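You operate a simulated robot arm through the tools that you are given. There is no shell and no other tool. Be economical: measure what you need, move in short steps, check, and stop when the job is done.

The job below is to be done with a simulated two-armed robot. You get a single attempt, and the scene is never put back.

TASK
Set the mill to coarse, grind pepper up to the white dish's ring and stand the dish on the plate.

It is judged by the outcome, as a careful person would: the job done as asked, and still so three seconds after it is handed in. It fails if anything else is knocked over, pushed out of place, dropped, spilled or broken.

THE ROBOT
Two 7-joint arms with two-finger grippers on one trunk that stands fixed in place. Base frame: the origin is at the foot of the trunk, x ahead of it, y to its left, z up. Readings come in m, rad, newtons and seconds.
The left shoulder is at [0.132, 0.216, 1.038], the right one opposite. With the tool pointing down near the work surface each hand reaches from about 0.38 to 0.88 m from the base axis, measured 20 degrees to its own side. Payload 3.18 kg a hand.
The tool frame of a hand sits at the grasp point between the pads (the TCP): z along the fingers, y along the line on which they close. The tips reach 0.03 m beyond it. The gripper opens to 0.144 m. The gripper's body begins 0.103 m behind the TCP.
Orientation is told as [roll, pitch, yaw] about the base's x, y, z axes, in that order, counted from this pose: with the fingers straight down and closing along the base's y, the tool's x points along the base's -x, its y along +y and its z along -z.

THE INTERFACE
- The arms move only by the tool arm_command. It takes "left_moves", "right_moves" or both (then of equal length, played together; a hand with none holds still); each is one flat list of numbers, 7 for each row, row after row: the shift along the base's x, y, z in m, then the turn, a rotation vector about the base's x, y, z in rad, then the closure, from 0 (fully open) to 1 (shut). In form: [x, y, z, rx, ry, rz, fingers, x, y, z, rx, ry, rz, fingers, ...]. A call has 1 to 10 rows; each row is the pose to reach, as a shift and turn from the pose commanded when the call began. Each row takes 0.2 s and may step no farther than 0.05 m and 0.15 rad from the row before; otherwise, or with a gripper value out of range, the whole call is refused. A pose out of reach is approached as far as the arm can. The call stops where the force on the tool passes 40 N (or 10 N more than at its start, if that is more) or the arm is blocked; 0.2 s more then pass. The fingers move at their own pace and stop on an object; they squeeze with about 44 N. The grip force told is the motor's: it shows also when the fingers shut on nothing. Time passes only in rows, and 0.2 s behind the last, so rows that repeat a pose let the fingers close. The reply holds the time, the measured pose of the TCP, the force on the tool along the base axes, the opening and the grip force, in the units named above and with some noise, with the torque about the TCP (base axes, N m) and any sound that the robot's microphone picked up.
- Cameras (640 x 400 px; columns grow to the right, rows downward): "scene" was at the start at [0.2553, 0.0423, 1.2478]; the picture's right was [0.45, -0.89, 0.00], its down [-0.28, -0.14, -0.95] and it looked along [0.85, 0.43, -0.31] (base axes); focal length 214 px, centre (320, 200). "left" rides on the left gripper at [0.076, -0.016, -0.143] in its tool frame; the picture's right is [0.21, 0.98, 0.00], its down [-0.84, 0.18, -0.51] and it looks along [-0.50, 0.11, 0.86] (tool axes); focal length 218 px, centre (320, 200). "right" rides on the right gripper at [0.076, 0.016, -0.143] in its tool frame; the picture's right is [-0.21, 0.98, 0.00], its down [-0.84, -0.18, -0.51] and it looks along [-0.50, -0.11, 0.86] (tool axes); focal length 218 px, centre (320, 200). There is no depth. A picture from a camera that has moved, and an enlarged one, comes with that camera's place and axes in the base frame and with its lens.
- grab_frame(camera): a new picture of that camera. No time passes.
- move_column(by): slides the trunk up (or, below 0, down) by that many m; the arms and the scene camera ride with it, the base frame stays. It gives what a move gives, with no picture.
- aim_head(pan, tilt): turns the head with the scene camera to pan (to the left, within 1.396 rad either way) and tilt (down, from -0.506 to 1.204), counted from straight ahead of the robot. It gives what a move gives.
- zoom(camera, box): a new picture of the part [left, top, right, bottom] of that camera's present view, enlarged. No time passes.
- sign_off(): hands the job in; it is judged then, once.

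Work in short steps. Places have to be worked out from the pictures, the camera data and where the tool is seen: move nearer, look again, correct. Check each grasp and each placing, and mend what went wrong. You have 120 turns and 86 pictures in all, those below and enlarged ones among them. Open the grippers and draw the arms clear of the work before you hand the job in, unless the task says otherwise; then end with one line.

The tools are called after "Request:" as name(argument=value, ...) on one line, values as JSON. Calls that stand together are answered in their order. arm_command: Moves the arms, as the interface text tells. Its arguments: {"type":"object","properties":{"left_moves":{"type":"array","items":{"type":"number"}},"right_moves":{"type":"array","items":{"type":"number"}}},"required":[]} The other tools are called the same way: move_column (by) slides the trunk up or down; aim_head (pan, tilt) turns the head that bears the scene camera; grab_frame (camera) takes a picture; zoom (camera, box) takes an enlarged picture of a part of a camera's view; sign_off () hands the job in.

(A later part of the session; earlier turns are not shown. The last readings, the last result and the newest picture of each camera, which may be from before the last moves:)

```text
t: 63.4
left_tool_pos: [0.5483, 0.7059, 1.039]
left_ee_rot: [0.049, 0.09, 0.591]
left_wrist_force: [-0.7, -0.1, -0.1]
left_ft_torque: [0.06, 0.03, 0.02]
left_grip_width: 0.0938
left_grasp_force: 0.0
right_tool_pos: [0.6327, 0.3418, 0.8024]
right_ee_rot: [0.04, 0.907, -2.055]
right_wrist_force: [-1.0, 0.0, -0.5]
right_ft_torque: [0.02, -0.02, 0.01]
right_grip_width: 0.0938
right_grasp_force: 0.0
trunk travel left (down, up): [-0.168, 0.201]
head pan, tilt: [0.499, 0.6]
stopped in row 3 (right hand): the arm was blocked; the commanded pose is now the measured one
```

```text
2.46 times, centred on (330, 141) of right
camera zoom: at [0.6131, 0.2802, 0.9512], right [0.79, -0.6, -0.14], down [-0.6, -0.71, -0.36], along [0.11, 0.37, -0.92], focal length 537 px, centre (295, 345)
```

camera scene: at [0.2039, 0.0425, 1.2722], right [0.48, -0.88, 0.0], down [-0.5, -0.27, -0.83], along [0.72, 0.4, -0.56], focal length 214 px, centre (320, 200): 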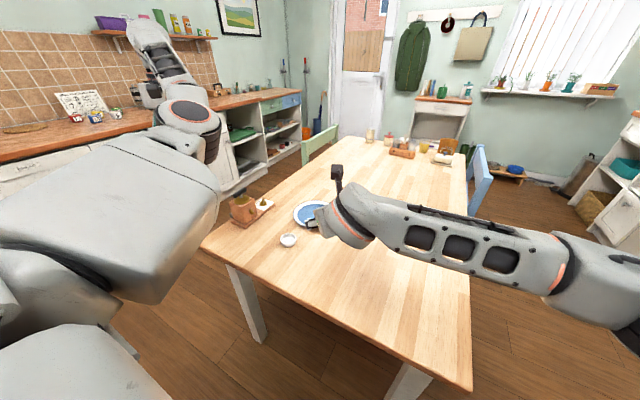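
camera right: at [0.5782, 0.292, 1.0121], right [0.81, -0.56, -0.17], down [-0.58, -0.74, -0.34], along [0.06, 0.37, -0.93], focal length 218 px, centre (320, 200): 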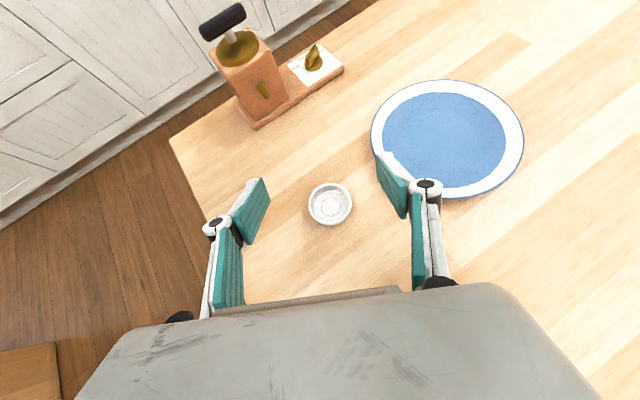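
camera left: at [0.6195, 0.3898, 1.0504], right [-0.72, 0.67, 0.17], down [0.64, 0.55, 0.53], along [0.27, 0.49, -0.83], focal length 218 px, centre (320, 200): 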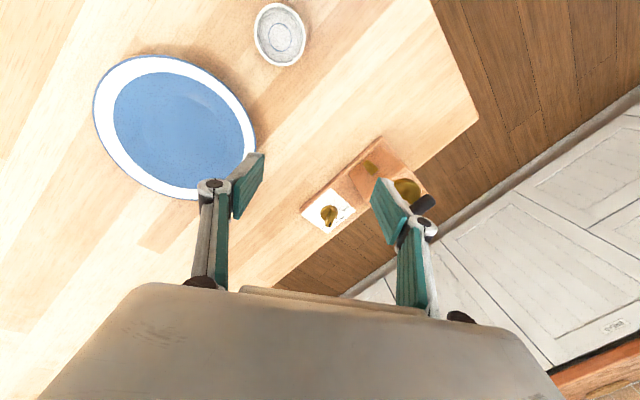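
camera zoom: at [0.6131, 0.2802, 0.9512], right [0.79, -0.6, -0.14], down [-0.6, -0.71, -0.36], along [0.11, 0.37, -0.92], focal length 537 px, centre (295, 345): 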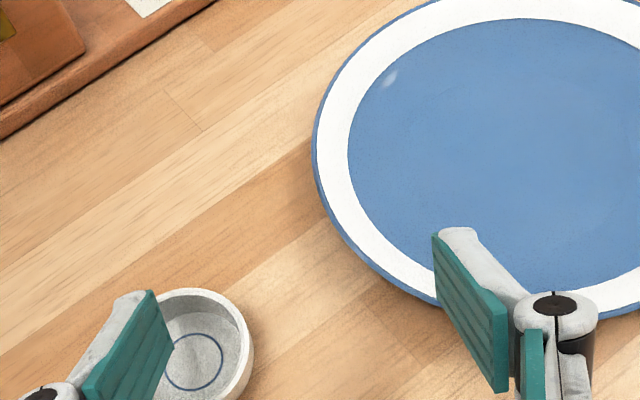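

The arm jammed at its cross-body limit (no contact; the dish is still in place). Leaning straight toward +y puts the wrist farther from that limit, so I rise, turn the hand by +0.48 about z, and re-centre over the dish.

Request:
arm_command(right_moves=[0, 0, 0.04, 0, 0, 0, 0.35, 0, 0, 0.06, 0, 0, 0.12, 0.35, -0.01, 0.01, 0.06, 0, 0, 0.24, 0.35, -0.02, 0.02, 0.06, 0, 0, 0.36, 0.35, -0.033, 0.022, 0.055, 0, 0, 0.48, 0.35])

Request:
arm_command(right_moves=[0, 0, -0.03, 0, 0, 0, 0.35, 0, 0, -0.05, 0, 0, 0, 0.35])

Request:
grab_frame(camera="right")

```text
t: 64.8
left_tool_pos: [0.5471, 0.7066, 1.039]
left_ee_rot: [0.049, 0.089, 0.594]
left_wrist_force: [-0.3, 0.4, 0.1]
left_ft_torque: [-0.01, 0.02, 0.0]
left_grip_width: 0.0935
left_grasp_force: 0.0
right_tool_pos: [0.6153, 0.3498, 0.8494]
right_ee_rot: [0.047, 0.886, -1.591]
right_wrist_force: [0.5, -0.3, -0.2]
right_ft_torque: [0.05, 0.0, 0.04]
right_grip_width: 0.0933
right_grasp_force: 0.0
trunk travel left (down, up): [-0.168, 0.201]
head pan, tilt: [0.499, 0.6]
stopped in row 5 (right hand): the arm was blocked; the commanded pose is now the measured one
```

```text
t: 65.6
left_tool_pos: [0.5476, 0.7066, 1.0402]
left_ee_rot: [0.05, 0.091, 0.59]
left_wrist_force: [0.3, -0.5, -0.5]
left_ft_torque: [0.04, 0.01, 0.01]
left_grip_width: 0.0935
left_grasp_force: 0.1
right_tool_pos: [0.647, 0.3316, 0.8124]
right_ee_rot: [0.085, 0.887, -1.597]
right_wrist_force: [0.7, 0.2, 0.5]
right_ft_torque: [0.02, -0.03, 0.03]
right_grip_width: 0.0935
right_grasp_force: 0.1
trunk travel left (down, up): [-0.168, 0.201]
head pan, tilt: [0.499, 0.6]
stopped in row 2 (right hand): the arm was blocked; the commanded pose is now the measured one
```

```text
32 pictures are left
camera right: at [0.6497, 0.2686, 0.9614], right [0.97, -0.22, -0.11], down [-0.25, -0.91, -0.34], along [-0.02, 0.36, -0.93], focal length 218 px, centre (320, 200)
```

right: 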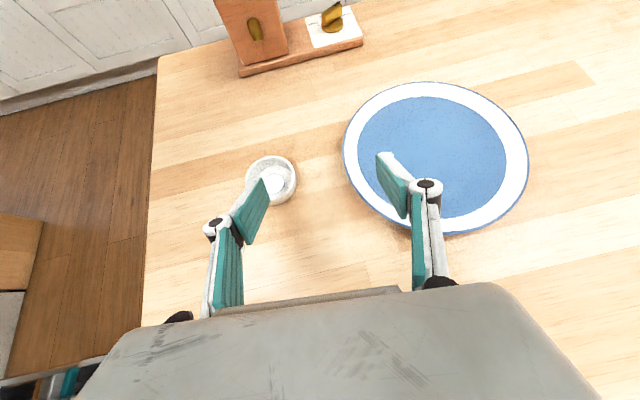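

The limit tightens as the hand goes lower relative to the shoulder. I rise again over the dish and descend with the trunk instead.

Request:
arm_command(right_moves=[0, 0, 0.04, -0.02, 0, 0, 0.35, -0.01, 0.005, 0.065, -0.04, 0, 0, 0.35, -0.03, 0.012, 0.07, -0.08, 0, 0, 0.35, -0.046, 0.02, 0.07, -0.08, 0, 0, 0.35])

Request:
move_column(by=-0.06)

Request:
grab_frame(camera="right")

```text
t: 66.6
left_tool_pos: [0.5468, 0.7066, 1.0386]
left_ee_rot: [0.05, 0.089, 0.59]
left_wrist_force: [0.0, 0.1, 0.6]
left_ft_torque: [-0.01, -0.02, 0.01]
left_grip_width: 0.0935
left_grasp_force: 0.1
right_tool_pos: [0.6131, 0.3429, 0.8798]
right_ee_rot: [0.068, 0.816, -1.635]
right_wrist_force: [0.1, -1.2, -0.2]
right_ft_torque: [0.01, -0.02, -0.01]
right_grip_width: 0.0936
right_grasp_force: 0.1
trunk travel left (down, up): [-0.168, 0.201]
head pan, tilt: [0.499, 0.6]
```

```text
t: 67.6
left_tool_pos: [0.545, 0.7069, 0.982]
left_ee_rot: [0.047, 0.085, 0.59]
left_wrist_force: [-1.4, -0.8, 1.3]
left_ft_torque: [-0.01, -0.1, -0.01]
left_grip_width: 0.0937
left_grasp_force: 0.0
right_tool_pos: [0.6139, 0.3388, 0.8129]
right_ee_rot: [0.051, 0.81, -1.653]
right_wrist_force: [-0.8, 0.2, 1.0]
right_ft_torque: [-0.05, -0.03, -0.02]
right_grip_width: 0.0933
right_grasp_force: 0.1
trunk travel left (down, up): [-0.108, 0.261]
head pan, tilt: [0.499, 0.6]
```

```text
31 pictures are left
camera right: at [0.6185, 0.2874, 0.9664], right [0.96, -0.26, -0.12], down [-0.28, -0.92, -0.27], along [-0.04, 0.29, -0.96], focal length 218 px, centre (320, 200)
```

right: 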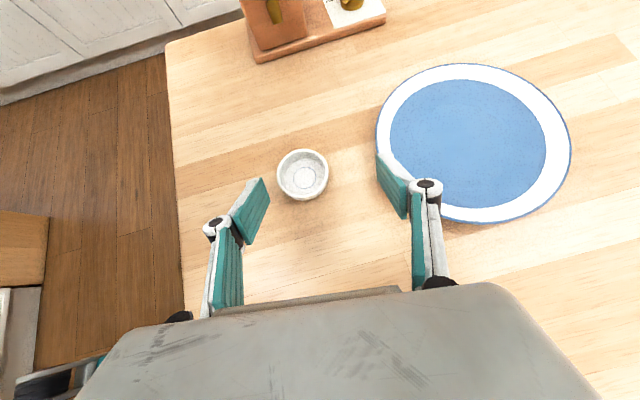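

Works. I now shift (-0.013, +0.027) at this height and check.

Request:
arm_command(right_moves=[-0.006, 0.013, 0, 0, 0, 0, 0.35, -0.013, 0.027, 0, 0, 0, 0, 0.35])

Request:
move_column(by=-0.03)

Request:
zoom(camera="right", box=[200, 60, 460, 222])

```text
t: 68.4
left_tool_pos: [0.5471, 0.7073, 0.978]
left_ee_rot: [0.05, 0.093, 0.593]
left_wrist_force: [0.4, -0.2, 0.2]
left_ft_torque: [-0.01, 0.01, 0.02]
left_grip_width: 0.0932
left_grasp_force: 0.0
right_tool_pos: [0.6612, 0.3218, 0.8128]
right_ee_rot: [0.049, 0.809, -1.746]
right_wrist_force: [0.1, -0.5, 0.1]
right_ft_torque: [0.04, -0.02, -0.04]
right_grip_width: 0.0936
right_grasp_force: 0.1
trunk travel left (down, up): [-0.108, 0.261]
head pan, tilt: [0.499, 0.6]
stopped in row 2 (right hand): the arm was blocked; the commanded pose is now the measured one
```

```text
t: 69.2
left_tool_pos: [0.5468, 0.7063, 0.9483]
left_ee_rot: [0.048, 0.09, 0.593]
left_wrist_force: [0.0, 0.0, 0.0]
left_ft_torque: [0.01, -0.01, -0.01]
left_grip_width: 0.0936
left_grasp_force: 0.1
right_tool_pos: [0.6588, 0.3234, 0.7797]
right_ee_rot: [0.05, 0.805, -1.744]
right_wrist_force: [-0.5, -1.3, 3.7]
right_ft_torque: [-0.03, -0.2, -0.03]
right_grip_width: 0.095
right_grasp_force: 0.9
trunk travel left (down, up): [-0.078, 0.291]
head pan, tilt: [0.499, 0.6]
```

```text
2.46 times, centred on (330, 141) of right
camera zoom: at [0.6604, 0.2716, 0.9343], right [0.93, -0.34, -0.12], down [-0.36, -0.89, -0.26], along [-0.01, 0.29, -0.96], focal length 537 px, centre (295, 345)
```

zoom: 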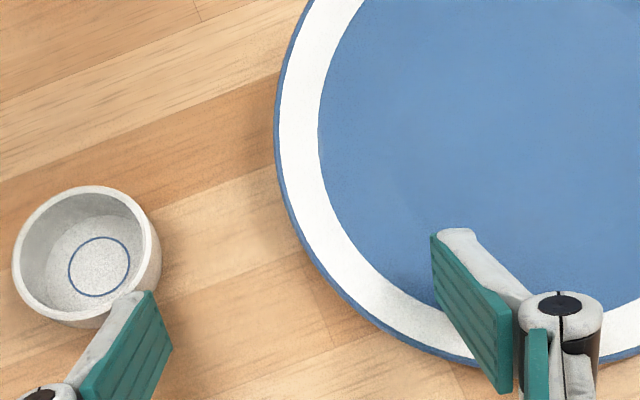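

The shift jammed and the hand drifted +x; a finger now lightly touches the plate's rim. I lift straight up by the trunk.

Request:
move_column(by=0.06)

```text
t: 70.2
left_tool_pos: [0.5489, 0.7068, 1.0061]
left_ee_rot: [0.05, 0.095, 0.591]
left_wrist_force: [-0.4, -0.4, -0.9]
left_ft_torque: [0.01, 0.08, 0.0]
left_grip_width: 0.0935
left_grasp_force: 0.0
right_tool_pos: [0.6645, 0.3214, 0.8448]
right_ee_rot: [0.04, 0.816, -1.757]
right_wrist_force: [0.6, -0.3, -0.5]
right_ft_torque: [0.03, -0.02, 0.03]
right_grip_width: 0.0936
right_grasp_force: 0.2
trunk travel left (down, up): [-0.138, 0.231]
head pan, tilt: [0.499, 0.6]
```

The drift runs along a circle about the right shoulder: it is a reach limit. Leaning the hand flatter and lowering the trunk (shoulders forward) gains reach. I back off, tilt further by 0.38, then lower the trunk.

Request:
arm_command(right_moves=[-0.02, -0.025, 0.03, 0, 0, 0, 0.35, -0.04, -0.05, 0.06, 0.1, -0.02, 0, 0.35, -0.055, -0.075, 0.08, 0.2, -0.04, 0, 0.35, -0.06, -0.09, 0.09, 0.3, -0.055, 0, 0.35, -0.06, -0.09, 0.09, 0.374, -0.07, 0, 0.35])

Request:
move_column(by=-0.1)

Request:
grab_frame(camera="right")

```text
t: 71.4
left_tool_pos: [0.5491, 0.7065, 1.0088]
left_ee_rot: [0.049, 0.092, 0.592]
left_wrist_force: [-0.5, -0.7, 0.4]
left_ft_torque: [0.0, 0.01, 0.0]
left_grip_width: 0.0935
left_grasp_force: 0.0
right_tool_pos: [0.5977, 0.2341, 0.9315]
right_ee_rot: [0.072, 1.189, -1.723]
right_wrist_force: [0.3, -0.6, 0.4]
right_ft_torque: [-0.01, 0.03, 0.02]
right_grip_width: 0.0935
right_grasp_force: 0.0
trunk travel left (down, up): [-0.138, 0.231]
head pan, tilt: [0.499, 0.6]
```

```text
t: 72.7
left_tool_pos: [0.5451, 0.7072, 0.9111]
left_ee_rot: [0.046, 0.088, 0.592]
left_wrist_force: [-0.1, -0.4, 0.7]
left_ft_torque: [0.01, -0.03, -0.03]
left_grip_width: 0.0937
left_grasp_force: 0.0
right_tool_pos: [0.5961, 0.2354, 0.8336]
right_ee_rot: [0.084, 1.188, -1.707]
right_wrist_force: [-0.3, -0.4, 1.1]
right_ft_torque: [-0.06, -0.02, 0.03]
right_grip_width: 0.0938
right_grasp_force: 0.0
trunk travel left (down, up): [-0.038, 0.331]
head pan, tilt: [0.499, 0.6]
```

```text
29 pictures are left
camera right: at [0.5868, 0.1316, 0.9583], right [0.94, -0.29, -0.16], down [-0.33, -0.73, -0.6], along [0.05, 0.62, -0.78], focal length 218 px, centre (320, 200)
```

right: 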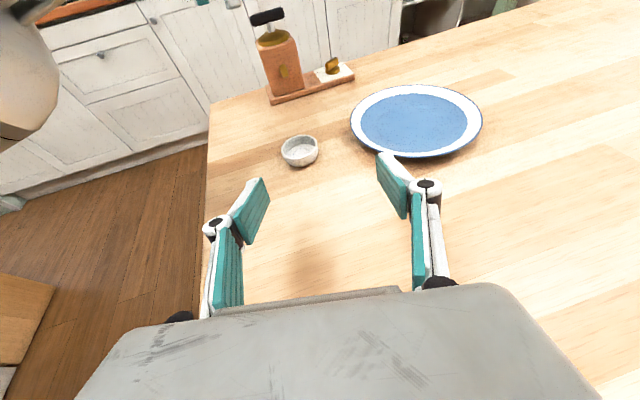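

The dish lies straight ahead of the jaws. I lower to z≈0.778 and advance in +y around the dish (two stages, checking).

Request:
arm_command(right_moves=[0, 0, -0.028, 0, 0, 0, 0.35, 0, 0, -0.055, 0, 0, 0, 0.35, 0, 0.03, -0.055, 0, 0, 0, 0.35, 0, 0.065, -0.055, 0, 0, 0, 0.35])

Request:
zoom(camera="right", box=[200, 60, 460, 222])

```text
t: 73.9
left_tool_pos: [0.536, 0.6998, 0.9249]
left_ee_rot: [0.047, 0.07, 0.594]
left_wrist_force: [-0.6, -1.2, 0.4]
left_ft_torque: [0.09, -0.06, -0.04]
left_grip_width: 0.0935
left_grasp_force: 0.1
right_tool_pos: [0.6441, 0.2427, 0.7745]
right_ee_rot: [0.187, 1.158, -1.708]
right_wrist_force: [-3.4, 1.2, 7.9]
right_ft_torque: [0.38, 0.47, 0.02]
right_grip_width: 0.0979
right_grasp_force: 2.6
trunk travel left (down, up): [-0.038, 0.331]
head pan, tilt: [0.499, 0.6]
stopped in row 4 (right hand): the arm was blocked; the commanded pose is now the measured one
```

```text
2.46 times, centred on (330, 141) of right
camera zoom: at [0.6203, 0.1439, 0.9017], right [0.92, -0.38, -0.12], down [-0.37, -0.72, -0.59], along [0.14, 0.58, -0.8], focal length 537 px, centre (295, 345)
```

zoom: 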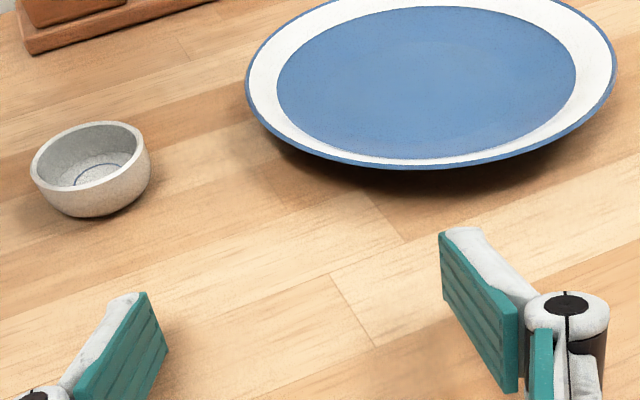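

The left hand was nudged too, so the arms are touching each other. I look from the head to see where.

Request:
grab_frame(camera="scene")

Request:
grab_frame(camera="left")

```text
27 pictures are left
camera scene: at [0.3261, 0.0336, 1.1152], right [0.48, -0.88, 0.0], down [-0.49, -0.26, -0.83], along [0.73, 0.4, -0.55], focal length 214 px, centre (320, 200)
```

scene: 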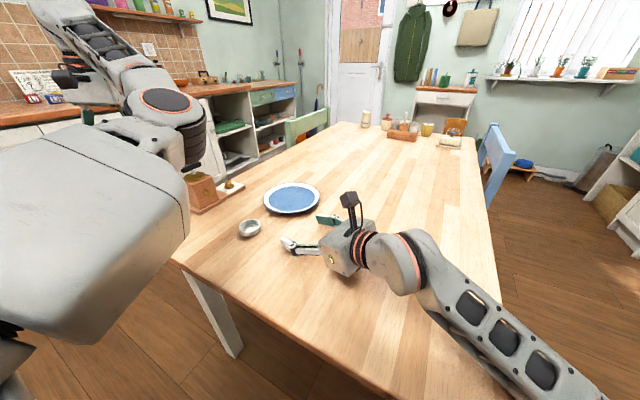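

```text
26 pictures are left
camera left: at [0.4941, 0.6443, 1.0721], right [-0.72, 0.7, 0.06], down [0.64, 0.62, 0.45], along [0.28, 0.36, -0.89], focal length 218 px, centre (320, 200)
```

left: 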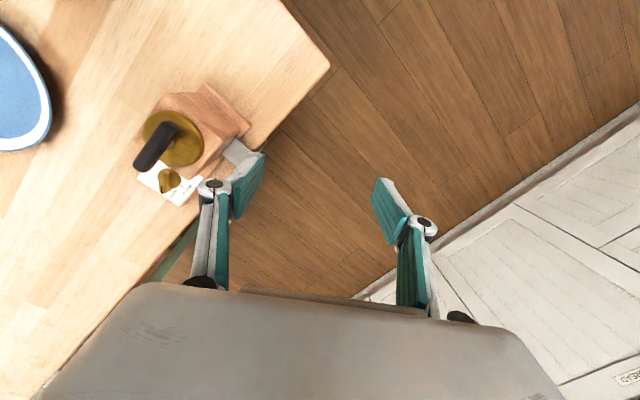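

Both hands shifted because the right elbow/forearm bears on the table edge, so the right arm can't work here. I'll use the left hand with its fingers leaning inward (toward -y) instead. First I withdraw the right arm up and away.

Request:
arm_command(right_moves=[0, -0.01, 0.045, 0, 0, 0, 0.2, -0.01, -0.04, 0.08, 0, 0, 0, 0, -0.02, -0.08, 0.11, -0.1, 0, 0, 0, -0.03, -0.12, 0.13, -0.2, 0, 0, 0, -0.04, -0.16, 0.15, -0.3, 0, 0, 0, -0.05, -0.2, 0.16, -0.4, 0, 0, 0, -0.06, -0.24, 0.17, -0.5, 0, 0, 0, -0.07, -0.28, 0.18, -0.6, 0, 0, 0])

Request:
move_column(by=0.17)

```text
refused: row 3 steps farther than a row can; nothing moved
```

```text
t: 75.8
left_tool_pos: [0.5486, 0.7066, 1.0766]
left_ee_rot: [0.05, 0.092, 0.591]
left_wrist_force: [0.0, 0.2, -0.2]
left_ft_torque: [0.0, -0.01, 0.03]
left_grip_width: 0.0936
left_grasp_force: 0.0
right_tool_pos: [0.6442, 0.2552, 0.921]
right_ee_rot: [0.107, 1.139, -1.765]
right_wrist_force: [0.4, 0.1, 0.6]
right_ft_torque: [0.03, 0.01, -0.01]
right_grip_width: 0.0935
right_grasp_force: 0.1
trunk travel left (down, up): [-0.208, 0.161]
head pan, tilt: [0.499, 0.6]
```

Right arm is free again. I withdraw it in shorter steps.

Request:
arm_command(right_moves=[0, -0.02, 0.04, 0, 0, 0, 0.2, -0.01, -0.05, 0.07, 0, 0, 0, 0, -0.02, -0.09, 0.09, -0.1, 0, 0, 0, -0.03, -0.13, 0.1, -0.2, 0, 0, 0, -0.04, -0.17, 0.11, -0.3, 0, 0, 0, -0.05, -0.21, 0.12, -0.4, 0, 0, 0, -0.06, -0.25, 0.13, -0.5, 0, 0, 0, -0.07, -0.29, 0.14, -0.6, 0, 0, 0, -0.08, -0.33, 0.14, -0.7, 0, 0, 0, -0.09, -0.37, 0.14, -0.8, 0, 0, 0])

Request:
arm_command(left_moves=[0.03, -0.02, 0, 0, 0, 0.08, 0.35, 0.06, -0.04, 0, 0, 0, 0.16, 0.35, 0.09, -0.06, 0, 0, 0, 0.24, 0.35, 0.11, -0.08, 0, 0, 0, 0.3, 0.35, 0.12, -0.11, -0.02, 0, 0, 0.3, 0.35, 0.13, -0.14, -0.04, 0, 0, 0.3, 0.35])

```text
t: 78.0
left_tool_pos: [0.5468, 0.7073, 1.0788]
left_ee_rot: [0.048, 0.088, 0.591]
left_wrist_force: [0.8, -1.3, -0.5]
left_ft_torque: [0.0, -0.02, 0.02]
left_grip_width: 0.0939
left_grasp_force: 0.0
right_tool_pos: [0.5507, -0.1168, 1.0628]
right_ee_rot: [0.259, 0.346, -1.653]
right_wrist_force: [-0.6, -0.7, 0.1]
right_ft_torque: [0.01, -0.03, 0.02]
right_grip_width: 0.1442
right_grasp_force: 0.1
trunk travel left (down, up): [-0.208, 0.161]
head pan, tilt: [0.499, 0.6]
```

```text
t: 79.4
left_tool_pos: [0.6747, 0.5721, 1.0448]
left_ee_rot: [0.048, 0.088, 0.893]
left_wrist_force: [0.3, 1.1, -0.5]
left_ft_torque: [-0.01, 0.04, -0.03]
left_grip_width: 0.0937
left_grasp_force: 0.1
left hand out of reach, approached as far as the arm can: row 3, 4, 5, 6
right_tool_pos: [0.5544, -0.1159, 1.0624]
right_ee_rot: [0.259, 0.344, -1.655]
right_wrist_force: [0.2, -0.3, 0.1]
right_ft_torque: [0.05, 0.01, -0.01]
right_grip_width: 0.1439
right_grasp_force: 0.1
trunk travel left (down, up): [-0.208, 0.161]
head pan, tilt: [0.499, 0.6]
```

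Left hand is over the mill side at yaw 0.89. Now I lean its fingers inward by 0.5 rad, shifting toward the dish while staying high, and park the right hand farther out.

Request:
arm_command(left_moves=[-0.015, -0.02, -0.01, -0.098, 0.078, 0, 0.35, -0.03, -0.04, -0.02, -0.195, 0.155, 0, 0.35, -0.045, -0.06, -0.03, -0.293, 0.233, 0, 0.35, -0.06, -0.08, -0.05, -0.39, 0.31, 0, 0.35, -0.065, -0.105, -0.08, -0.39, 0.31, 0, 0.35, -0.068, -0.13, -0.11, -0.39, 0.31, 0, 0.35], right_moves=[-0.02, -0.03, 0.01, 0, 0, 0, 0, -0.04, -0.06, 0.02, 0, 0, 0, 0, -0.06, -0.09, 0.03, 0, 0, 0, 0, -0.08, -0.12, 0.03, 0, 0, 0, 0, -0.08, -0.15, 0.03, 0, 0, 0, 0, -0.08, -0.18, 0.03, 0, 0, 0, 0])

Request:
grab_frame(camera="left")

```text
t: 80.8
left_tool_pos: [0.6018, 0.4433, 0.9346]
left_ee_rot: [0.041, 0.587, 0.886]
left_wrist_force: [-0.3, 0.5, 0.9]
left_ft_torque: [0.06, -0.06, 0.03]
left_grip_width: 0.0936
left_grasp_force: 0.2
left hand out of reach, approached as far as the arm can: row 1, 2, 3, 4
right_tool_pos: [0.4718, -0.2945, 1.0918]
right_ee_rot: [0.263, 0.344, -1.651]
right_wrist_force: [-1.1, 0.5, 0.3]
right_ft_torque: [-0.05, -0.06, -0.05]
right_grip_width: 0.1439
right_grasp_force: 0.1
trunk travel left (down, up): [-0.208, 0.161]
head pan, tilt: [0.499, 0.6]
```

```text
25 pictures are left
camera left: at [0.6296, 0.4403, 1.0962], right [-0.85, 0.5, 0.15], down [0.5, 0.87, -0.04], along [-0.15, 0.04, -0.99], focal length 218 px, centre (320, 200)
```

left: 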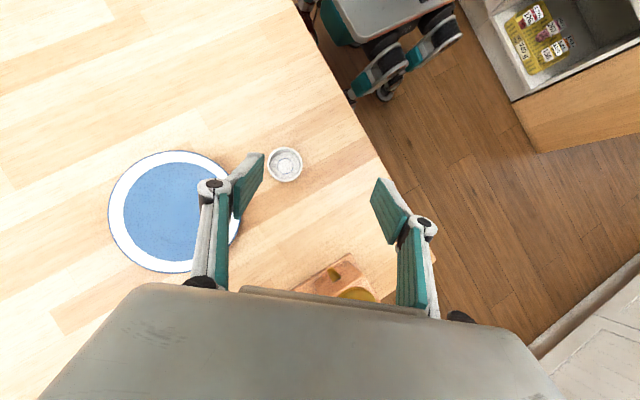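

This works: the dish is seen at (0.599, 0.379). I move over it and down to z≈0.82, then check.

Request:
arm_command(left_moves=[0.002, -0.02, -0.03, 0, 0, 0, 0.35, 0.004, -0.04, -0.06, 0, 0, 0, 0.35, 0.005, -0.057, -0.09, 0, 0, 0, 0.35, 0.005, -0.057, -0.115, 0, 0, 0, 0.35])

Request:
grab_frame(camera="left")

```text
t: 81.8
left_tool_pos: [0.609, 0.3861, 0.8177]
left_ee_rot: [0.044, 0.589, 0.89]
left_wrist_force: [0.7, -0.4, 0.2]
left_ft_torque: [-0.01, 0.04, -0.02]
left_grip_width: 0.0936
left_grasp_force: 0.0
right_tool_pos: [0.4741, -0.2959, 1.0908]
right_ee_rot: [0.259, 0.345, -1.652]
right_wrist_force: [0.2, 0.1, -0.5]
right_ft_torque: [-0.02, 0.03, 0.01]
right_grip_width: 0.1439
right_grasp_force: 0.1
trunk travel left (down, up): [-0.208, 0.161]
head pan, tilt: [0.499, 0.6]
```

```text
24 pictures are left
camera left: at [0.6365, 0.3848, 0.9774], right [-0.85, 0.5, 0.15], down [0.5, 0.87, -0.04], along [-0.15, 0.04, -0.99], focal length 218 px, centre (320, 200)
```

left: 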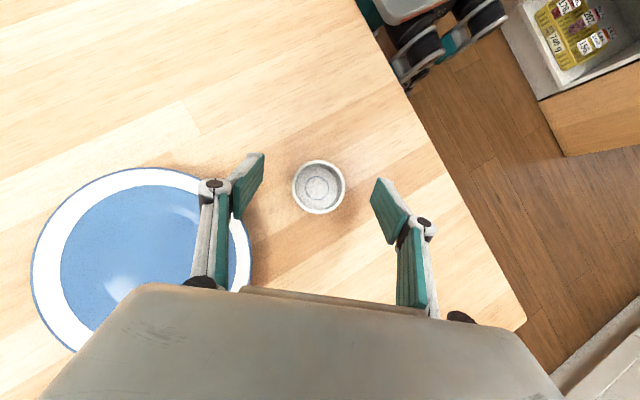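

Centred. I descend to 0.784, jaws narrowed to ~0.08 to keep off the plate, then close.

Request:
arm_command(left_moves=[0, 0, 0, 0, 0, 0, 0.45, -0.001, -0.001, -0.018, 0, 0, 0, 0.45, -0.002, -0.001, -0.034, 0, 0, 0, 0.45, -0.002, -0.001, -0.034, 0, 0, 0, 0.7, -0.002, -0.001, -0.034, 0, 0, 0, 0.7, -0.002, -0.001, -0.034, 0, 0, 0, 1, -0.002, -0.001, -0.034, 0, 0, 0, 1])

Request:
zoom(camera="left", box=[200, 110, 440, 260])

```text
t: 83.4
left_tool_pos: [0.6065, 0.3855, 0.7842]
left_ee_rot: [0.046, 0.589, 0.892]
left_wrist_force: [-0.4, 0.3, 0.2]
left_ft_torque: [0.0, -0.06, -0.02]
left_grip_width: 0.0532
left_grasp_force: 43.8
right_tool_pos: [0.475, -0.2954, 1.0915]
right_ee_rot: [0.261, 0.344, -1.653]
right_wrist_force: [-0.3, 0.4, -0.1]
right_ft_torque: [-0.02, 0.01, -0.01]
right_grip_width: 0.1439
right_grasp_force: 0.1
trunk travel left (down, up): [-0.208, 0.161]
head pan, tilt: [0.499, 0.6]
```

```text
2.67 times, centred on (320, 185) of left
camera zoom: at [0.6345, 0.3832, 0.9445], right [-0.85, 0.5, 0.15], down [0.5, 0.87, -0.04], along [-0.15, 0.04, -0.99], focal length 582 px, centre (320, 240)
```

zoom: 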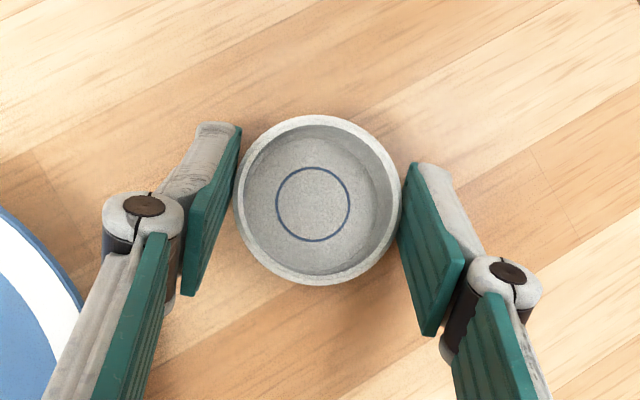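

Held (53 mm). I lift 12 mm and carry it to about (0.635, 0.465), where the upright left hand can take over, and set it down.

Request:
arm_command(left_moves=[0, 0, 0.014, 0, 0, 0, 1, 0.01, 0.03, 0.014, 0, 0, 0, 1, 0.022, 0.06, 0.014, 0, 0, 0, 1, 0.033, 0.09, 0.014, 0, 0, 0, 1, 0.033, 0.09, 0.002, 0, 0, 0, 1, 0.033, 0.09, 0.001, 0, 0, 0, 0.6, 0.033, 0.09, 0.001, 0, 0, 0, 0.45, 0.033, 0.09, 0.035, 0, 0, 0, 0.45, 0.033, 0.09, 0.08, 0, 0, 0, 0.45])

Request:
grab_frame(camera="left")

```text
t: 85.4
left_tool_pos: [0.6233, 0.4701, 0.8629]
left_ee_rot: [0.046, 0.589, 0.893]
left_wrist_force: [0.0, 0.4, -0.1]
left_ft_torque: [-0.04, 0.06, -0.03]
left_grip_width: 0.079
left_grasp_force: 0.0
left hand out of reach, approached as far as the arm can: row 4, 5, 6, 7, 8, 9
right_tool_pos: [0.4741, -0.2954, 1.0922]
right_ee_rot: [0.26, 0.347, -1.654]
right_wrist_force: [0.0, 0.1, -0.2]
right_ft_torque: [-0.02, 0.04, 0.0]
right_grip_width: 0.1441
right_grasp_force: 0.2
trunk travel left (down, up): [-0.208, 0.161]
head pan, tilt: [0.499, 0.6]
```

```text
22 pictures are left
camera left: at [0.6524, 0.4679, 1.0235], right [-0.85, 0.5, 0.15], down [0.5, 0.87, -0.04], along [-0.15, 0.04, -0.99], focal length 218 px, centre (320, 200)
```

left: 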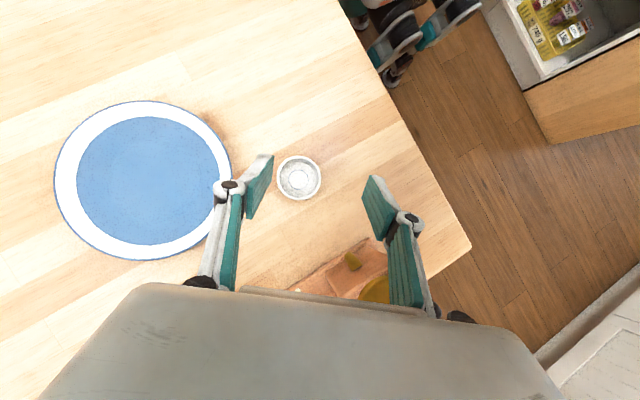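

The dish stands upright at about (0.62, 0.45). I zoom on the spout and base edge to fix the target.

Request:
zoom(camera="left", box=[270, 150, 400, 300])

```text
2.67 times, centred on (335, 225) of left
camera zoom: at [0.6524, 0.4679, 1.0235], right [-0.85, 0.5, 0.15], down [0.5, 0.87, -0.04], along [-0.15, 0.04, -0.99], focal length 582 px, centre (280, 133)
```

zoom: 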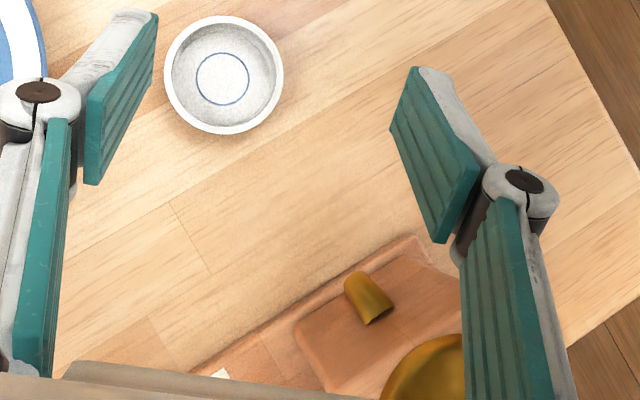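

Spout tip is at about (0.619, 0.544), base-plate edge y≈0.553, so the dish must stand at about (0.619, 0.525). I'll push it there with the two fingers as a cradle from its -y side. I first move behind the dish, yaw up, jaws to ~36 mm.

Request:
arm_command(left_moves=[0, -0.02, 0.005, 0.023, -0.009, 0.075, 0.6, -0.001, -0.04, 0.005, 0.046, -0.018, 0.15, 0.75, -0.002, -0.06, 0.005, 0.07, -0.027, 0.225, 0.75, -0.003, -0.075, 0.005, 0.093, -0.036, 0.3, 0.75])

Request:
grab_frame(camera="left")

```text
t: 86.4
left_tool_pos: [0.6266, 0.3889, 0.872]
left_ee_rot: [0.065, 0.492, 1.159]
left_wrist_force: [-7.4, 7.8, 1.4]
left_ft_torque: [-0.76, -0.9, 0.68]
left_grip_width: 0.0362
left_grasp_force: 0.0
left hand out of reach, approached as far as the arm can: row 1, 2, 3
right_tool_pos: [0.4729, -0.2967, 1.0917]
right_ee_rot: [0.261, 0.348, -1.655]
right_wrist_force: [-0.1, -1.0, -0.6]
right_ft_torque: [0.07, -0.06, 0.01]
right_grip_width: 0.1439
right_grasp_force: 0.0
trunk travel left (down, up): [-0.208, 0.161]
head pan, tilt: [0.499, 0.6]
```

```text
20 pictures are left
camera left: at [0.649, 0.3784, 1.0329], right [-0.96, 0.25, 0.15], down [0.26, 0.96, 0.06], along [-0.13, 0.1, -0.99], focal length 218 px, centre (320, 200)
```

left: 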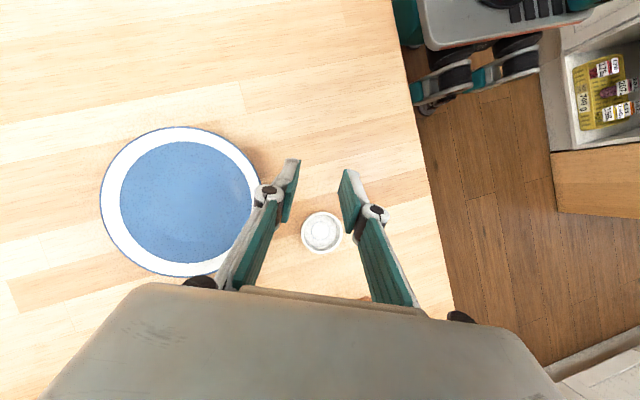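

Dish at (0.623, 0.443), straight behind the jaw gap. I descend to z≈0.792 behind it and start pushing gently in +y.

Request:
arm_command(left_moves=[0, 0, -0.04, 0, 0, 0, 0.75, 0, 0, -0.08, 0, 0, 0, 0.75, 0, 0.02, -0.08, 0, 0, 0, 0.75, 0, 0.035, -0.08, 0, 0, 0, 0.75, 0, 0.05, -0.08, 0, 0, 0, 0.75])

Request:
grab_frame(camera="left")

```text
t: 87.6
left_tool_pos: [0.6222, 0.4462, 0.7901]
left_ee_rot: [0.062, 0.491, 1.2]
left_wrist_force: [-0.4, 0.1, -0.2]
left_ft_torque: [0.0, 0.01, 0.0]
left_grip_width: 0.036
left_grasp_force: 0.2
right_tool_pos: [0.4734, -0.2957, 1.0924]
right_ee_rot: [0.26, 0.346, -1.654]
right_wrist_force: [-0.1, -0.1, -0.4]
right_ft_torque: [-0.02, 0.03, -0.02]
right_grip_width: 0.1436
right_grasp_force: 0.0
trunk travel left (down, up): [-0.208, 0.161]
head pan, tilt: [0.499, 0.6]
```

```text
19 pictures are left
camera left: at [0.6454, 0.4349, 0.9507], right [-0.97, 0.21, 0.15], down [0.22, 0.97, 0.06], along [-0.14, 0.09, -0.99], focal length 218 px, centre (320, 200)
```

left: 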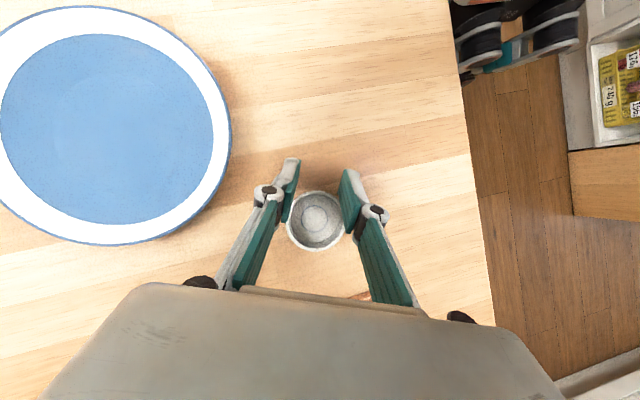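

The dish is nested in the cradle at (0.627, 0.467). I push on while bringing the hand upright so it clears the mill handle, stopping just short.

Request:
arm_command(left_moves=[-0.002, 0.01, 0.001, 0.114, -0.044, 0, 0.75, -0.005, 0.02, 0.002, 0.228, -0.088, 0, 0.75, -0.008, 0.03, 0.003, 0.342, -0.132, 0, 0.75, -0.011, 0.04, 0.003, 0.456, -0.176, 0, 0.75])

Request:
grab_frame(camera="left")

```text
t: 88.8
left_tool_pos: [0.597, 0.5113, 0.7914]
left_ee_rot: [0.004, 0.071, 1.307]
left_wrist_force: [-0.1, 0.5, -0.6]
left_ft_torque: [0.0, 0.0, -0.01]
left_grip_width: 0.036
left_grasp_force: 0.0
right_tool_pos: [0.4739, -0.2961, 1.0911]
right_ee_rot: [0.26, 0.349, -1.654]
right_wrist_force: [-0.2, -1.1, -0.1]
right_ft_torque: [0.02, -0.04, 0.0]
right_grip_width: 0.144
right_grasp_force: 0.0
trunk travel left (down, up): [-0.208, 0.161]
head pan, tilt: [0.499, 0.6]
stopped in row 4 (left hand): the arm was blocked; the commanded pose is now the measured one
```

```text
18 pictures are left
camera left: at [0.5973, 0.4437, 0.9398], right [-1.0, 0.05, 0.02], down [0.06, 0.89, 0.45], along [0.01, 0.45, -0.89], focal length 218 px, centre (320, 200)
```

left: 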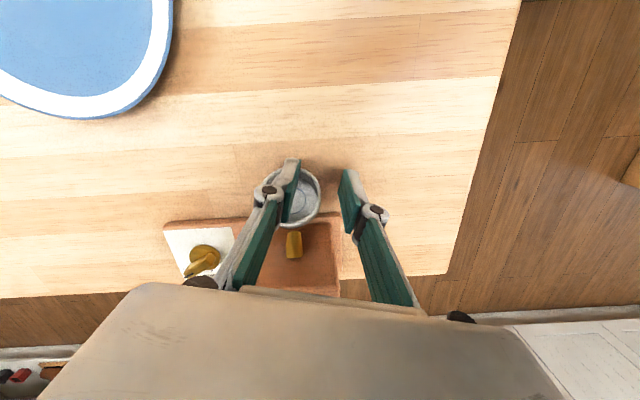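

The dish seems already at (0.621, 0.525), but one finger may be at or over its rim. I zoom in.

Request:
zoom(camera="left", box=[230, 145, 390, 265])

```text
3.33 times, centred on (310, 205) of left
camera zoom: at [0.5973, 0.4437, 0.9398], right [-1.0, 0.05, 0.02], down [0.06, 0.89, 0.45], along [0.01, 0.45, -0.89], focal length 728 px, centre (353, 183)
```

zoom: 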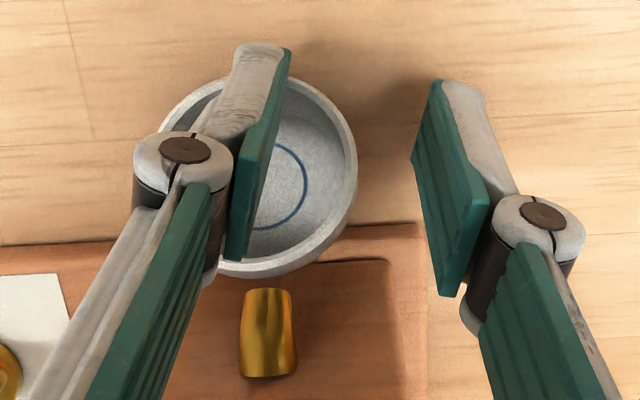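

One finger is just above the rim without load. I lift straight up to free it and look at the dish and spout.

Request:
arm_command(left_moves=[0, 0, 0.02, 0, 0, 0, 0.75, 0, -0.005, 0.05, 0, 0, 0, 0.75, 0.01, -0.025, 0.075, -0.07, 0.03, 0, 0.85, 0.02, -0.045, 0.085, -0.14, 0.06, 0, 1])

Request:
grab_frame(camera="left")

```text
t: 89.8
left_tool_pos: [0.6176, 0.4618, 0.8752]
left_ee_rot: [0.03, 0.229, 1.303]
left_wrist_force: [0.3, 0.8, 0.1]
left_ft_torque: [0.02, 0.01, -0.02]
left_grip_width: 0.0002
left_grasp_force: 31.2
right_tool_pos: [0.4739, -0.2958, 1.0921]
right_ee_rot: [0.261, 0.347, -1.654]
right_wrist_force: [-0.3, -0.8, 0.1]
right_ft_torque: [0.02, 0.02, -0.01]
right_grip_width: 0.1442
right_grasp_force: 0.0
trunk travel left (down, up): [-0.208, 0.161]
head pan, tilt: [0.499, 0.6]
```

```text
16 pictures are left
camera left: at [0.6267, 0.4156, 1.0301], right [-0.99, 0.07, 0.07], down [0.09, 0.95, 0.31], along [-0.05, 0.31, -0.95], focal length 218 px, centre (320, 200)
```

left: 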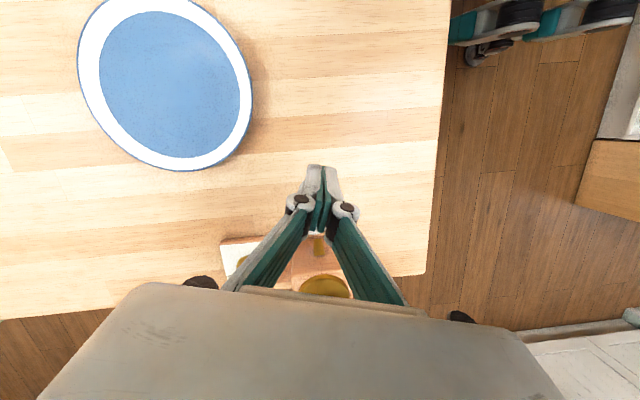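

The dish is under the spout behind the closed fingers. I descend behind it and nudge it the last few millimetres toward the base plate, watching the force.

Request:
arm_command(left_moves=[0.002, 0, -0.04, 0, 0, 0, 1, 0.004, 0, -0.083, 0, 0, 0, 1, 0.004, 0.02, -0.083, 0, 0, 0, 1, 0.004, 0.028, -0.083, 0, 0, 0, 1, 0.004, 0.033, -0.083, 0, 0, 0, 1])

Request:
zoom(camera="left", box=[240, 150, 400, 270])

```text
t: 91.0
left_tool_pos: [0.6225, 0.4901, 0.7917]
left_ee_rot: [0.025, 0.233, 1.302]
left_wrist_force: [-7.2, -24.9, 3.6]
left_ft_torque: [-0.5, 0.2, 0.21]
left_grip_width: 0.0001
left_grasp_force: 30.5
right_tool_pos: [0.4738, -0.2984, 1.0923]
right_ee_rot: [0.262, 0.349, -1.655]
right_wrist_force: [0.4, 0.4, 1.0]
right_ft_torque: [-0.01, -0.02, 0.0]
right_grip_width: 0.144
right_grasp_force: 0.0
trunk travel left (down, up): [-0.208, 0.161]
head pan, tilt: [0.499, 0.6]
```

```text
3.33 times, centred on (320, 210) of left
camera zoom: at [0.6318, 0.4452, 0.9485], right [-0.99, 0.07, 0.07], down [0.09, 0.95, 0.3], along [-0.05, 0.31, -0.95], focal length 728 px, centre (320, 167)
```

zoom: 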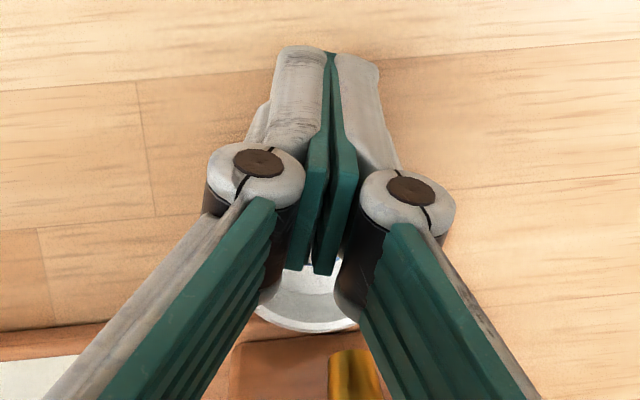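

The dish is firmly against the base plate. I back off, rise, and go above the mill handle, starting to turn yaw down toward the bar's direction.

Request:
arm_command(left_moves=[0, -0.02, 0, 0, 0, 0, 1, 0, -0.035, 0.01, 0, 0, 0, 1, 0, -0.035, 0.05, 0, 0, 0, 0.9, 0, -0.035, 0.09, 0, 0, 0, 0.8, 0, -0.035, 0.13, 0, 0, 0, 0.7, 0, -0.01, 0.16, 0.11, -0.03, 0, 0.6, 0, 0.03, 0.17, 0.22, -0.06, 0, 0.6, 0, 0.07, 0.17, 0.22, -0.06, 0, 0.6])

Request:
arm_command(left_moves=[0, 0.005, 0, 0, 0, -0.145, 0.6, 0, 0.01, 0, 0, 0, -0.29, 0.6, 0, 0.015, 0, 0, 0, -0.435, 0.6, 0, 0.02, 0, 0, 0, -0.58, 0.6, 0, 0.02, 0, 0, 0, -0.725, 0.6, 0, 0.02, 0, 0, 0, -0.87, 0.6, 0, 0.02, 0, 0, 0, -1.015, 0.6, 0, 0.02, 0, 0, 0, -1.16, 0.6, 0, 0.02, 0, 0, 0, -1.305, 0.6, 0, 0.02, 0, 0, 0, -1.43, 0.6])

Request:
grab_frame(camera="left")

```text
t: 92.8
left_tool_pos: [0.6196, 0.5674, 0.9603]
left_ee_rot: [0.027, -0.001, 1.302]
left_wrist_force: [0.6, 0.1, -0.5]
left_ft_torque: [-0.03, 0.05, 0.02]
left_grip_width: 0.0576
left_grasp_force: 0.1
right_tool_pos: [0.4728, -0.2955, 1.0918]
right_ee_rot: [0.261, 0.348, -1.654]
right_wrist_force: [-0.8, -0.2, 0.5]
right_ft_torque: [-0.02, 0.02, 0.01]
right_grip_width: 0.144
right_grasp_force: 0.0
trunk travel left (down, up): [-0.208, 0.161]
head pan, tilt: [0.499, 0.6]
```

```text
t: 95.0
left_tool_pos: [0.6206, 0.5856, 0.9623]
left_ee_rot: [0.027, 0.001, -0.129]
left_wrist_force: [-0.2, -0.3, -1.2]
left_ft_torque: [-0.02, 0.0, 0.01]
left_grip_width: 0.0577
left_grasp_force: 0.1
right_tool_pos: [0.4739, -0.2966, 1.092]
right_ee_rot: [0.259, 0.346, -1.654]
right_wrist_force: [-0.3, -0.6, 0.0]
right_ft_torque: [0.0, -0.04, -0.01]
right_grip_width: 0.1444
right_grasp_force: 0.1
trunk travel left (down, up): [-0.208, 0.161]
head pan, tilt: [0.499, 0.6]
```

```text
14 pictures are left
camera left: at [0.5434, 0.5749, 1.1032], right [-0.08, 1.0, 0.03], down [0.86, 0.06, 0.51], along [0.51, 0.07, -0.86], focal length 218 px, centre (320, 200)
```

left: 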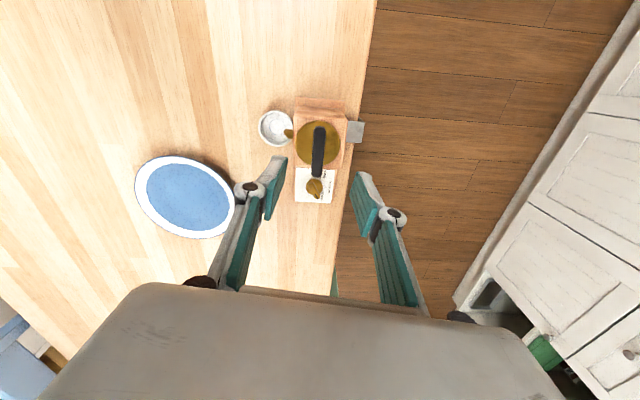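

Dish centre is right in line below the spout at (0.62, 0.525), and the bar lies along x at (0.617, 0.586). I descend onto the bar and close.

Request:
arm_command(left_moves=[-0.002, 0, -0.03, 0, 0, 0, 0.6, -0.004, 0, -0.063, 0, 0, 0, 0.6, -0.004, 0, -0.065, 0, 0, 0, 0.8, -0.004, 0, -0.065, 0, 0, 0, 1, -0.004, 0, -0.065, 0, 0, 0, 1])

Request:
zoom(camera="left", box=[220, 80, 420, 220])

```text
t: 96.2
left_tool_pos: [0.616, 0.5857, 0.897]
left_ee_rot: [0.031, 0.001, -0.124]
left_wrist_force: [-0.3, 1.3, 0.0]
left_ft_torque: [-0.13, 0.02, -0.05]
left_grip_width: 0.0128
left_grasp_force: 43.1
right_tool_pos: [0.4735, -0.2954, 1.0911]
right_ee_rot: [0.261, 0.345, -1.655]
right_wrist_force: [-0.4, 0.1, -0.6]
right_ft_torque: [0.01, -0.02, 0.02]
right_grip_width: 0.1441
right_grasp_force: 0.0
trunk travel left (down, up): [-0.208, 0.161]
head pan, tilt: [0.499, 0.6]
```

```text
2.86 times, centred on (320, 150) of left
camera zoom: at [0.539, 0.5745, 1.0397], right [-0.08, 1.0, 0.03], down [0.86, 0.06, 0.51], along [0.51, 0.07, -0.86], focal length 624 px, centre (320, 343)
```

zoom: 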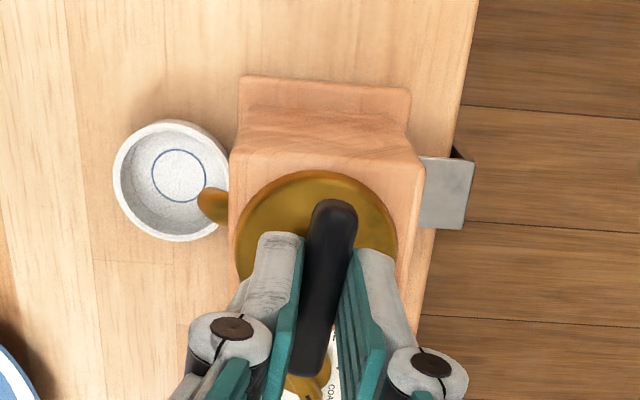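

Bar held (12.8 mm), the spout hangs over the dish. I turn clockwise about the bar's centre by 1.2 rad and listen.

Request:
arm_command(left_moves=[0, 0, 0, 0, 0, -0.12, 1, 0, 0, 0, 0, 0, -0.24, 1, 0, 0, 0, 0, 0, -0.36, 1, 0, 0, 0, 0, 0, -0.48, 1, 0, 0, 0, 0, 0, -0.6, 1, 0, 0, 0, 0, 0, -0.72, 1, 0, 0, 0, 0, 0, -0.84, 1, 0, 0, 0, 0, 0, -0.96, 1, 0, 0, 0, 0, 0, -1.08, 1, 0, 0, 0, 0, 0, -1.2, 1])

Request:
zoom(camera="left", box=[170, 60, 430, 240])

```text
t: 98.3
left_tool_pos: [0.618, 0.5883, 0.8973]
left_ee_rot: [0.034, 0.003, -1.196]
left_wrist_force: [6.9, 9.4, 1.4]
left_ft_torque: [-0.55, -0.36, 0.06]
left_grip_width: 0.0128
left_grasp_force: 42.9
right_tool_pos: [0.4747, -0.296, 1.09]
right_ee_rot: [0.257, 0.345, -1.655]
right_wrist_force: [0.2, -0.2, -0.4]
right_ft_torque: [0.01, 0.05, 0.01]
right_grip_width: 0.1441
right_grasp_force: 0.0
trunk travel left (down, up): [-0.208, 0.161]
head pan, tilt: [0.499, 0.6]
stopped in row 10 (left hand): the force on the tool passed its limit at 42 N (the readings are from after the stop); the commanded pose is now the measured one
```

```text
2.22 times, centred on (300, 150) of left
camera zoom: at [0.5713, 0.6506, 1.0398], right [0.83, 0.55, 0.03], down [0.46, -0.73, 0.51], along [0.31, -0.41, -0.86], focal length 485 px, centre (364, 311)
```

zoom: 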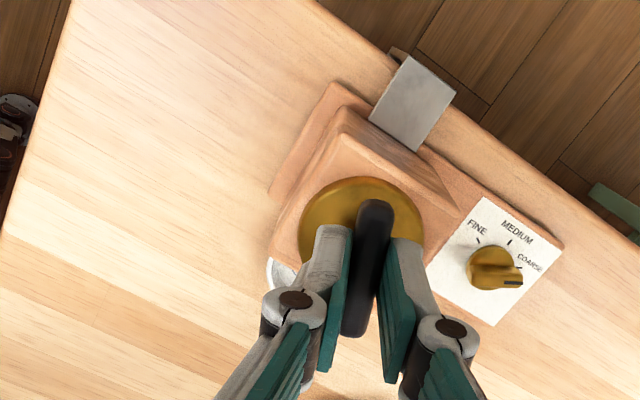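

The handle turned smoothly ~1.07 rad with the hand. I continue clockwise with the hand slightly recentred to see how far the wrist goes.

Request:
arm_command(left_moves=[0.0005, 0.001, 0, 0, 0, -0.13, 1, 0.001, 0.001, 0, 0, 0, -0.26, 1, 0.001, 0.001, 0, 0, 0, -0.39, 1, 0.001, 0.001, 0, 0, 0, -0.52, 1, 0.001, 0.001, 0, 0, 0, -0.65, 1, 0, 0, 0, 0, 0, -0.78, 1, 0, 0, 0, 0, 0, -0.91, 1, 0, 0, 0, 0, 0, -1.04, 1, 0, 0, 0, 0, 0, -1.17, 1, 0, 0, 0, 0, 0, -1.3, 1])

```text
t: 100.5
left_tool_pos: [0.6192, 0.5863, 0.8976]
left_ee_rot: [0.033, 0.003, -2.499]
left_wrist_force: [25.1, 15.0, 1.3]
left_ft_torque: [0.56, -0.48, 0.01]
left_grip_width: 0.0131
left_grasp_force: 43.0
right_tool_pos: [0.4756, -0.2936, 1.0917]
right_ee_rot: [0.259, 0.347, -1.654]
right_wrist_force: [0.1, 1.4, -0.8]
right_ft_torque: [-0.01, -0.01, -0.01]
right_grip_width: 0.1439
right_grasp_force: 0.1
trunk travel left (down, up): [-0.208, 0.161]
head pan, tilt: [0.499, 0.6]
```

The wrist goes to -2.5 rad fine; forces show the axle at about (0.620, 0.586). I open, rise clear of the bar, and turn back toward yaw 0.64 (half a turn from here) in steps.

Request:
arm_command(left_moves=[0, 0, 0, 0, 0, 0, 0.6, 0, 0, 0, 0, 0, 0, 0.5, 0.001, 0, 0.045, 0, 0, 0, 0.5, 0.001, 0, 0.05, 0, 0, 0.148, 0.5, 0.001, 0, 0.05, 0, 0, 0.296, 0.5, 0.001, 0, 0.05, 0, 0, 0.444, 0.5, 0.001, 0, 0.05, 0, 0, 0.592, 0.5, 0.001, 0, 0.05, 0, 0, 0.74, 0.5, 0.001, 0, 0.05, 0, 0, 0.888, 0.5, 0.001, 0, 0.05, 0, 0, 1.036, 0.5])

Request:
arm_command(left_moves=[0, 0, 0, 0, 0, 0.148, 0.5, 0, 0, 0, 0, 0, 0.296, 0.5, 0, 0, 0, 0, 0, 0.444, 0.5, 0, 0, 0, 0, 0, 0.592, 0.5, 0, 0, 0, 0, 0, 0.74, 0.5, 0, 0, 0, 0, 0, 0.888, 0.5, 0, 0, 0, 0, 0, 1.036, 0.5, 0, 0, 0, 0, 0, 1.184, 0.5, 0, 0, 0, 0, 0, 1.332, 0.5, 0, 0, 0, 0, 0, 1.48, 0.5])

Request:
zoom(camera="left", box=[230, 80, 390, 200])

```text
t: 102.7
left_tool_pos: [0.6186, 0.5863, 0.9476]
left_ee_rot: [0.033, 0.001, -1.457]
left_wrist_force: [-0.3, -0.8, -0.2]
left_ft_torque: [0.03, 0.01, 0.0]
left_grip_width: 0.0719
left_grasp_force: 0.1
right_tool_pos: [0.4742, -0.2955, 1.0916]
right_ee_rot: [0.26, 0.346, -1.654]
right_wrist_force: [1.2, -0.9, 0.2]
right_ft_torque: [0.04, 0.01, 0.01]
right_grip_width: 0.1442
right_grasp_force: 0.1
trunk travel left (down, up): [-0.208, 0.161]
head pan, tilt: [0.499, 0.6]
```

```text
t: 104.9
left_tool_pos: [0.6187, 0.5868, 0.9486]
left_ee_rot: [0.031, 0.002, 0.023]
left_wrist_force: [-0.3, -0.2, 0.0]
left_ft_torque: [0.02, 0.03, 0.0]
left_grip_width: 0.072
left_grasp_force: 0.0
right_tool_pos: [0.4744, -0.2954, 1.0904]
right_ee_rot: [0.26, 0.345, -1.655]
right_wrist_force: [0.0, 0.0, 1.1]
right_ft_torque: [0.01, -0.03, 0.0]
right_grip_width: 0.1439
right_grasp_force: 0.0
trunk travel left (down, up): [-0.208, 0.161]
head pan, tilt: [0.499, 0.6]
```

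```text
3.33 times, centred on (310, 140) of left
camera zoom: at [0.5442, 0.5641, 1.0906], right [-0.23, 0.97, 0.03], down [0.84, 0.18, 0.51], along [0.49, 0.14, -0.86], focal length 728 px, centre (353, 400)
```

zoom: 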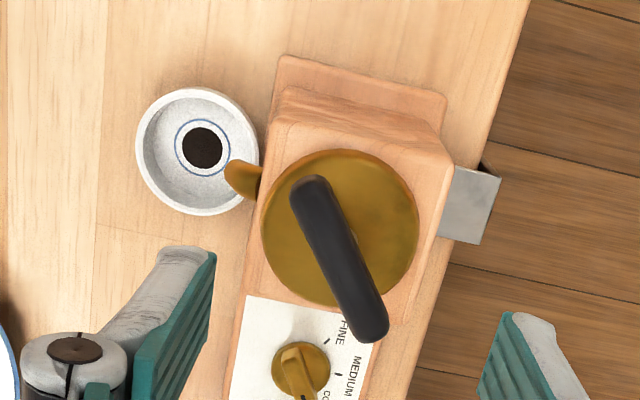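

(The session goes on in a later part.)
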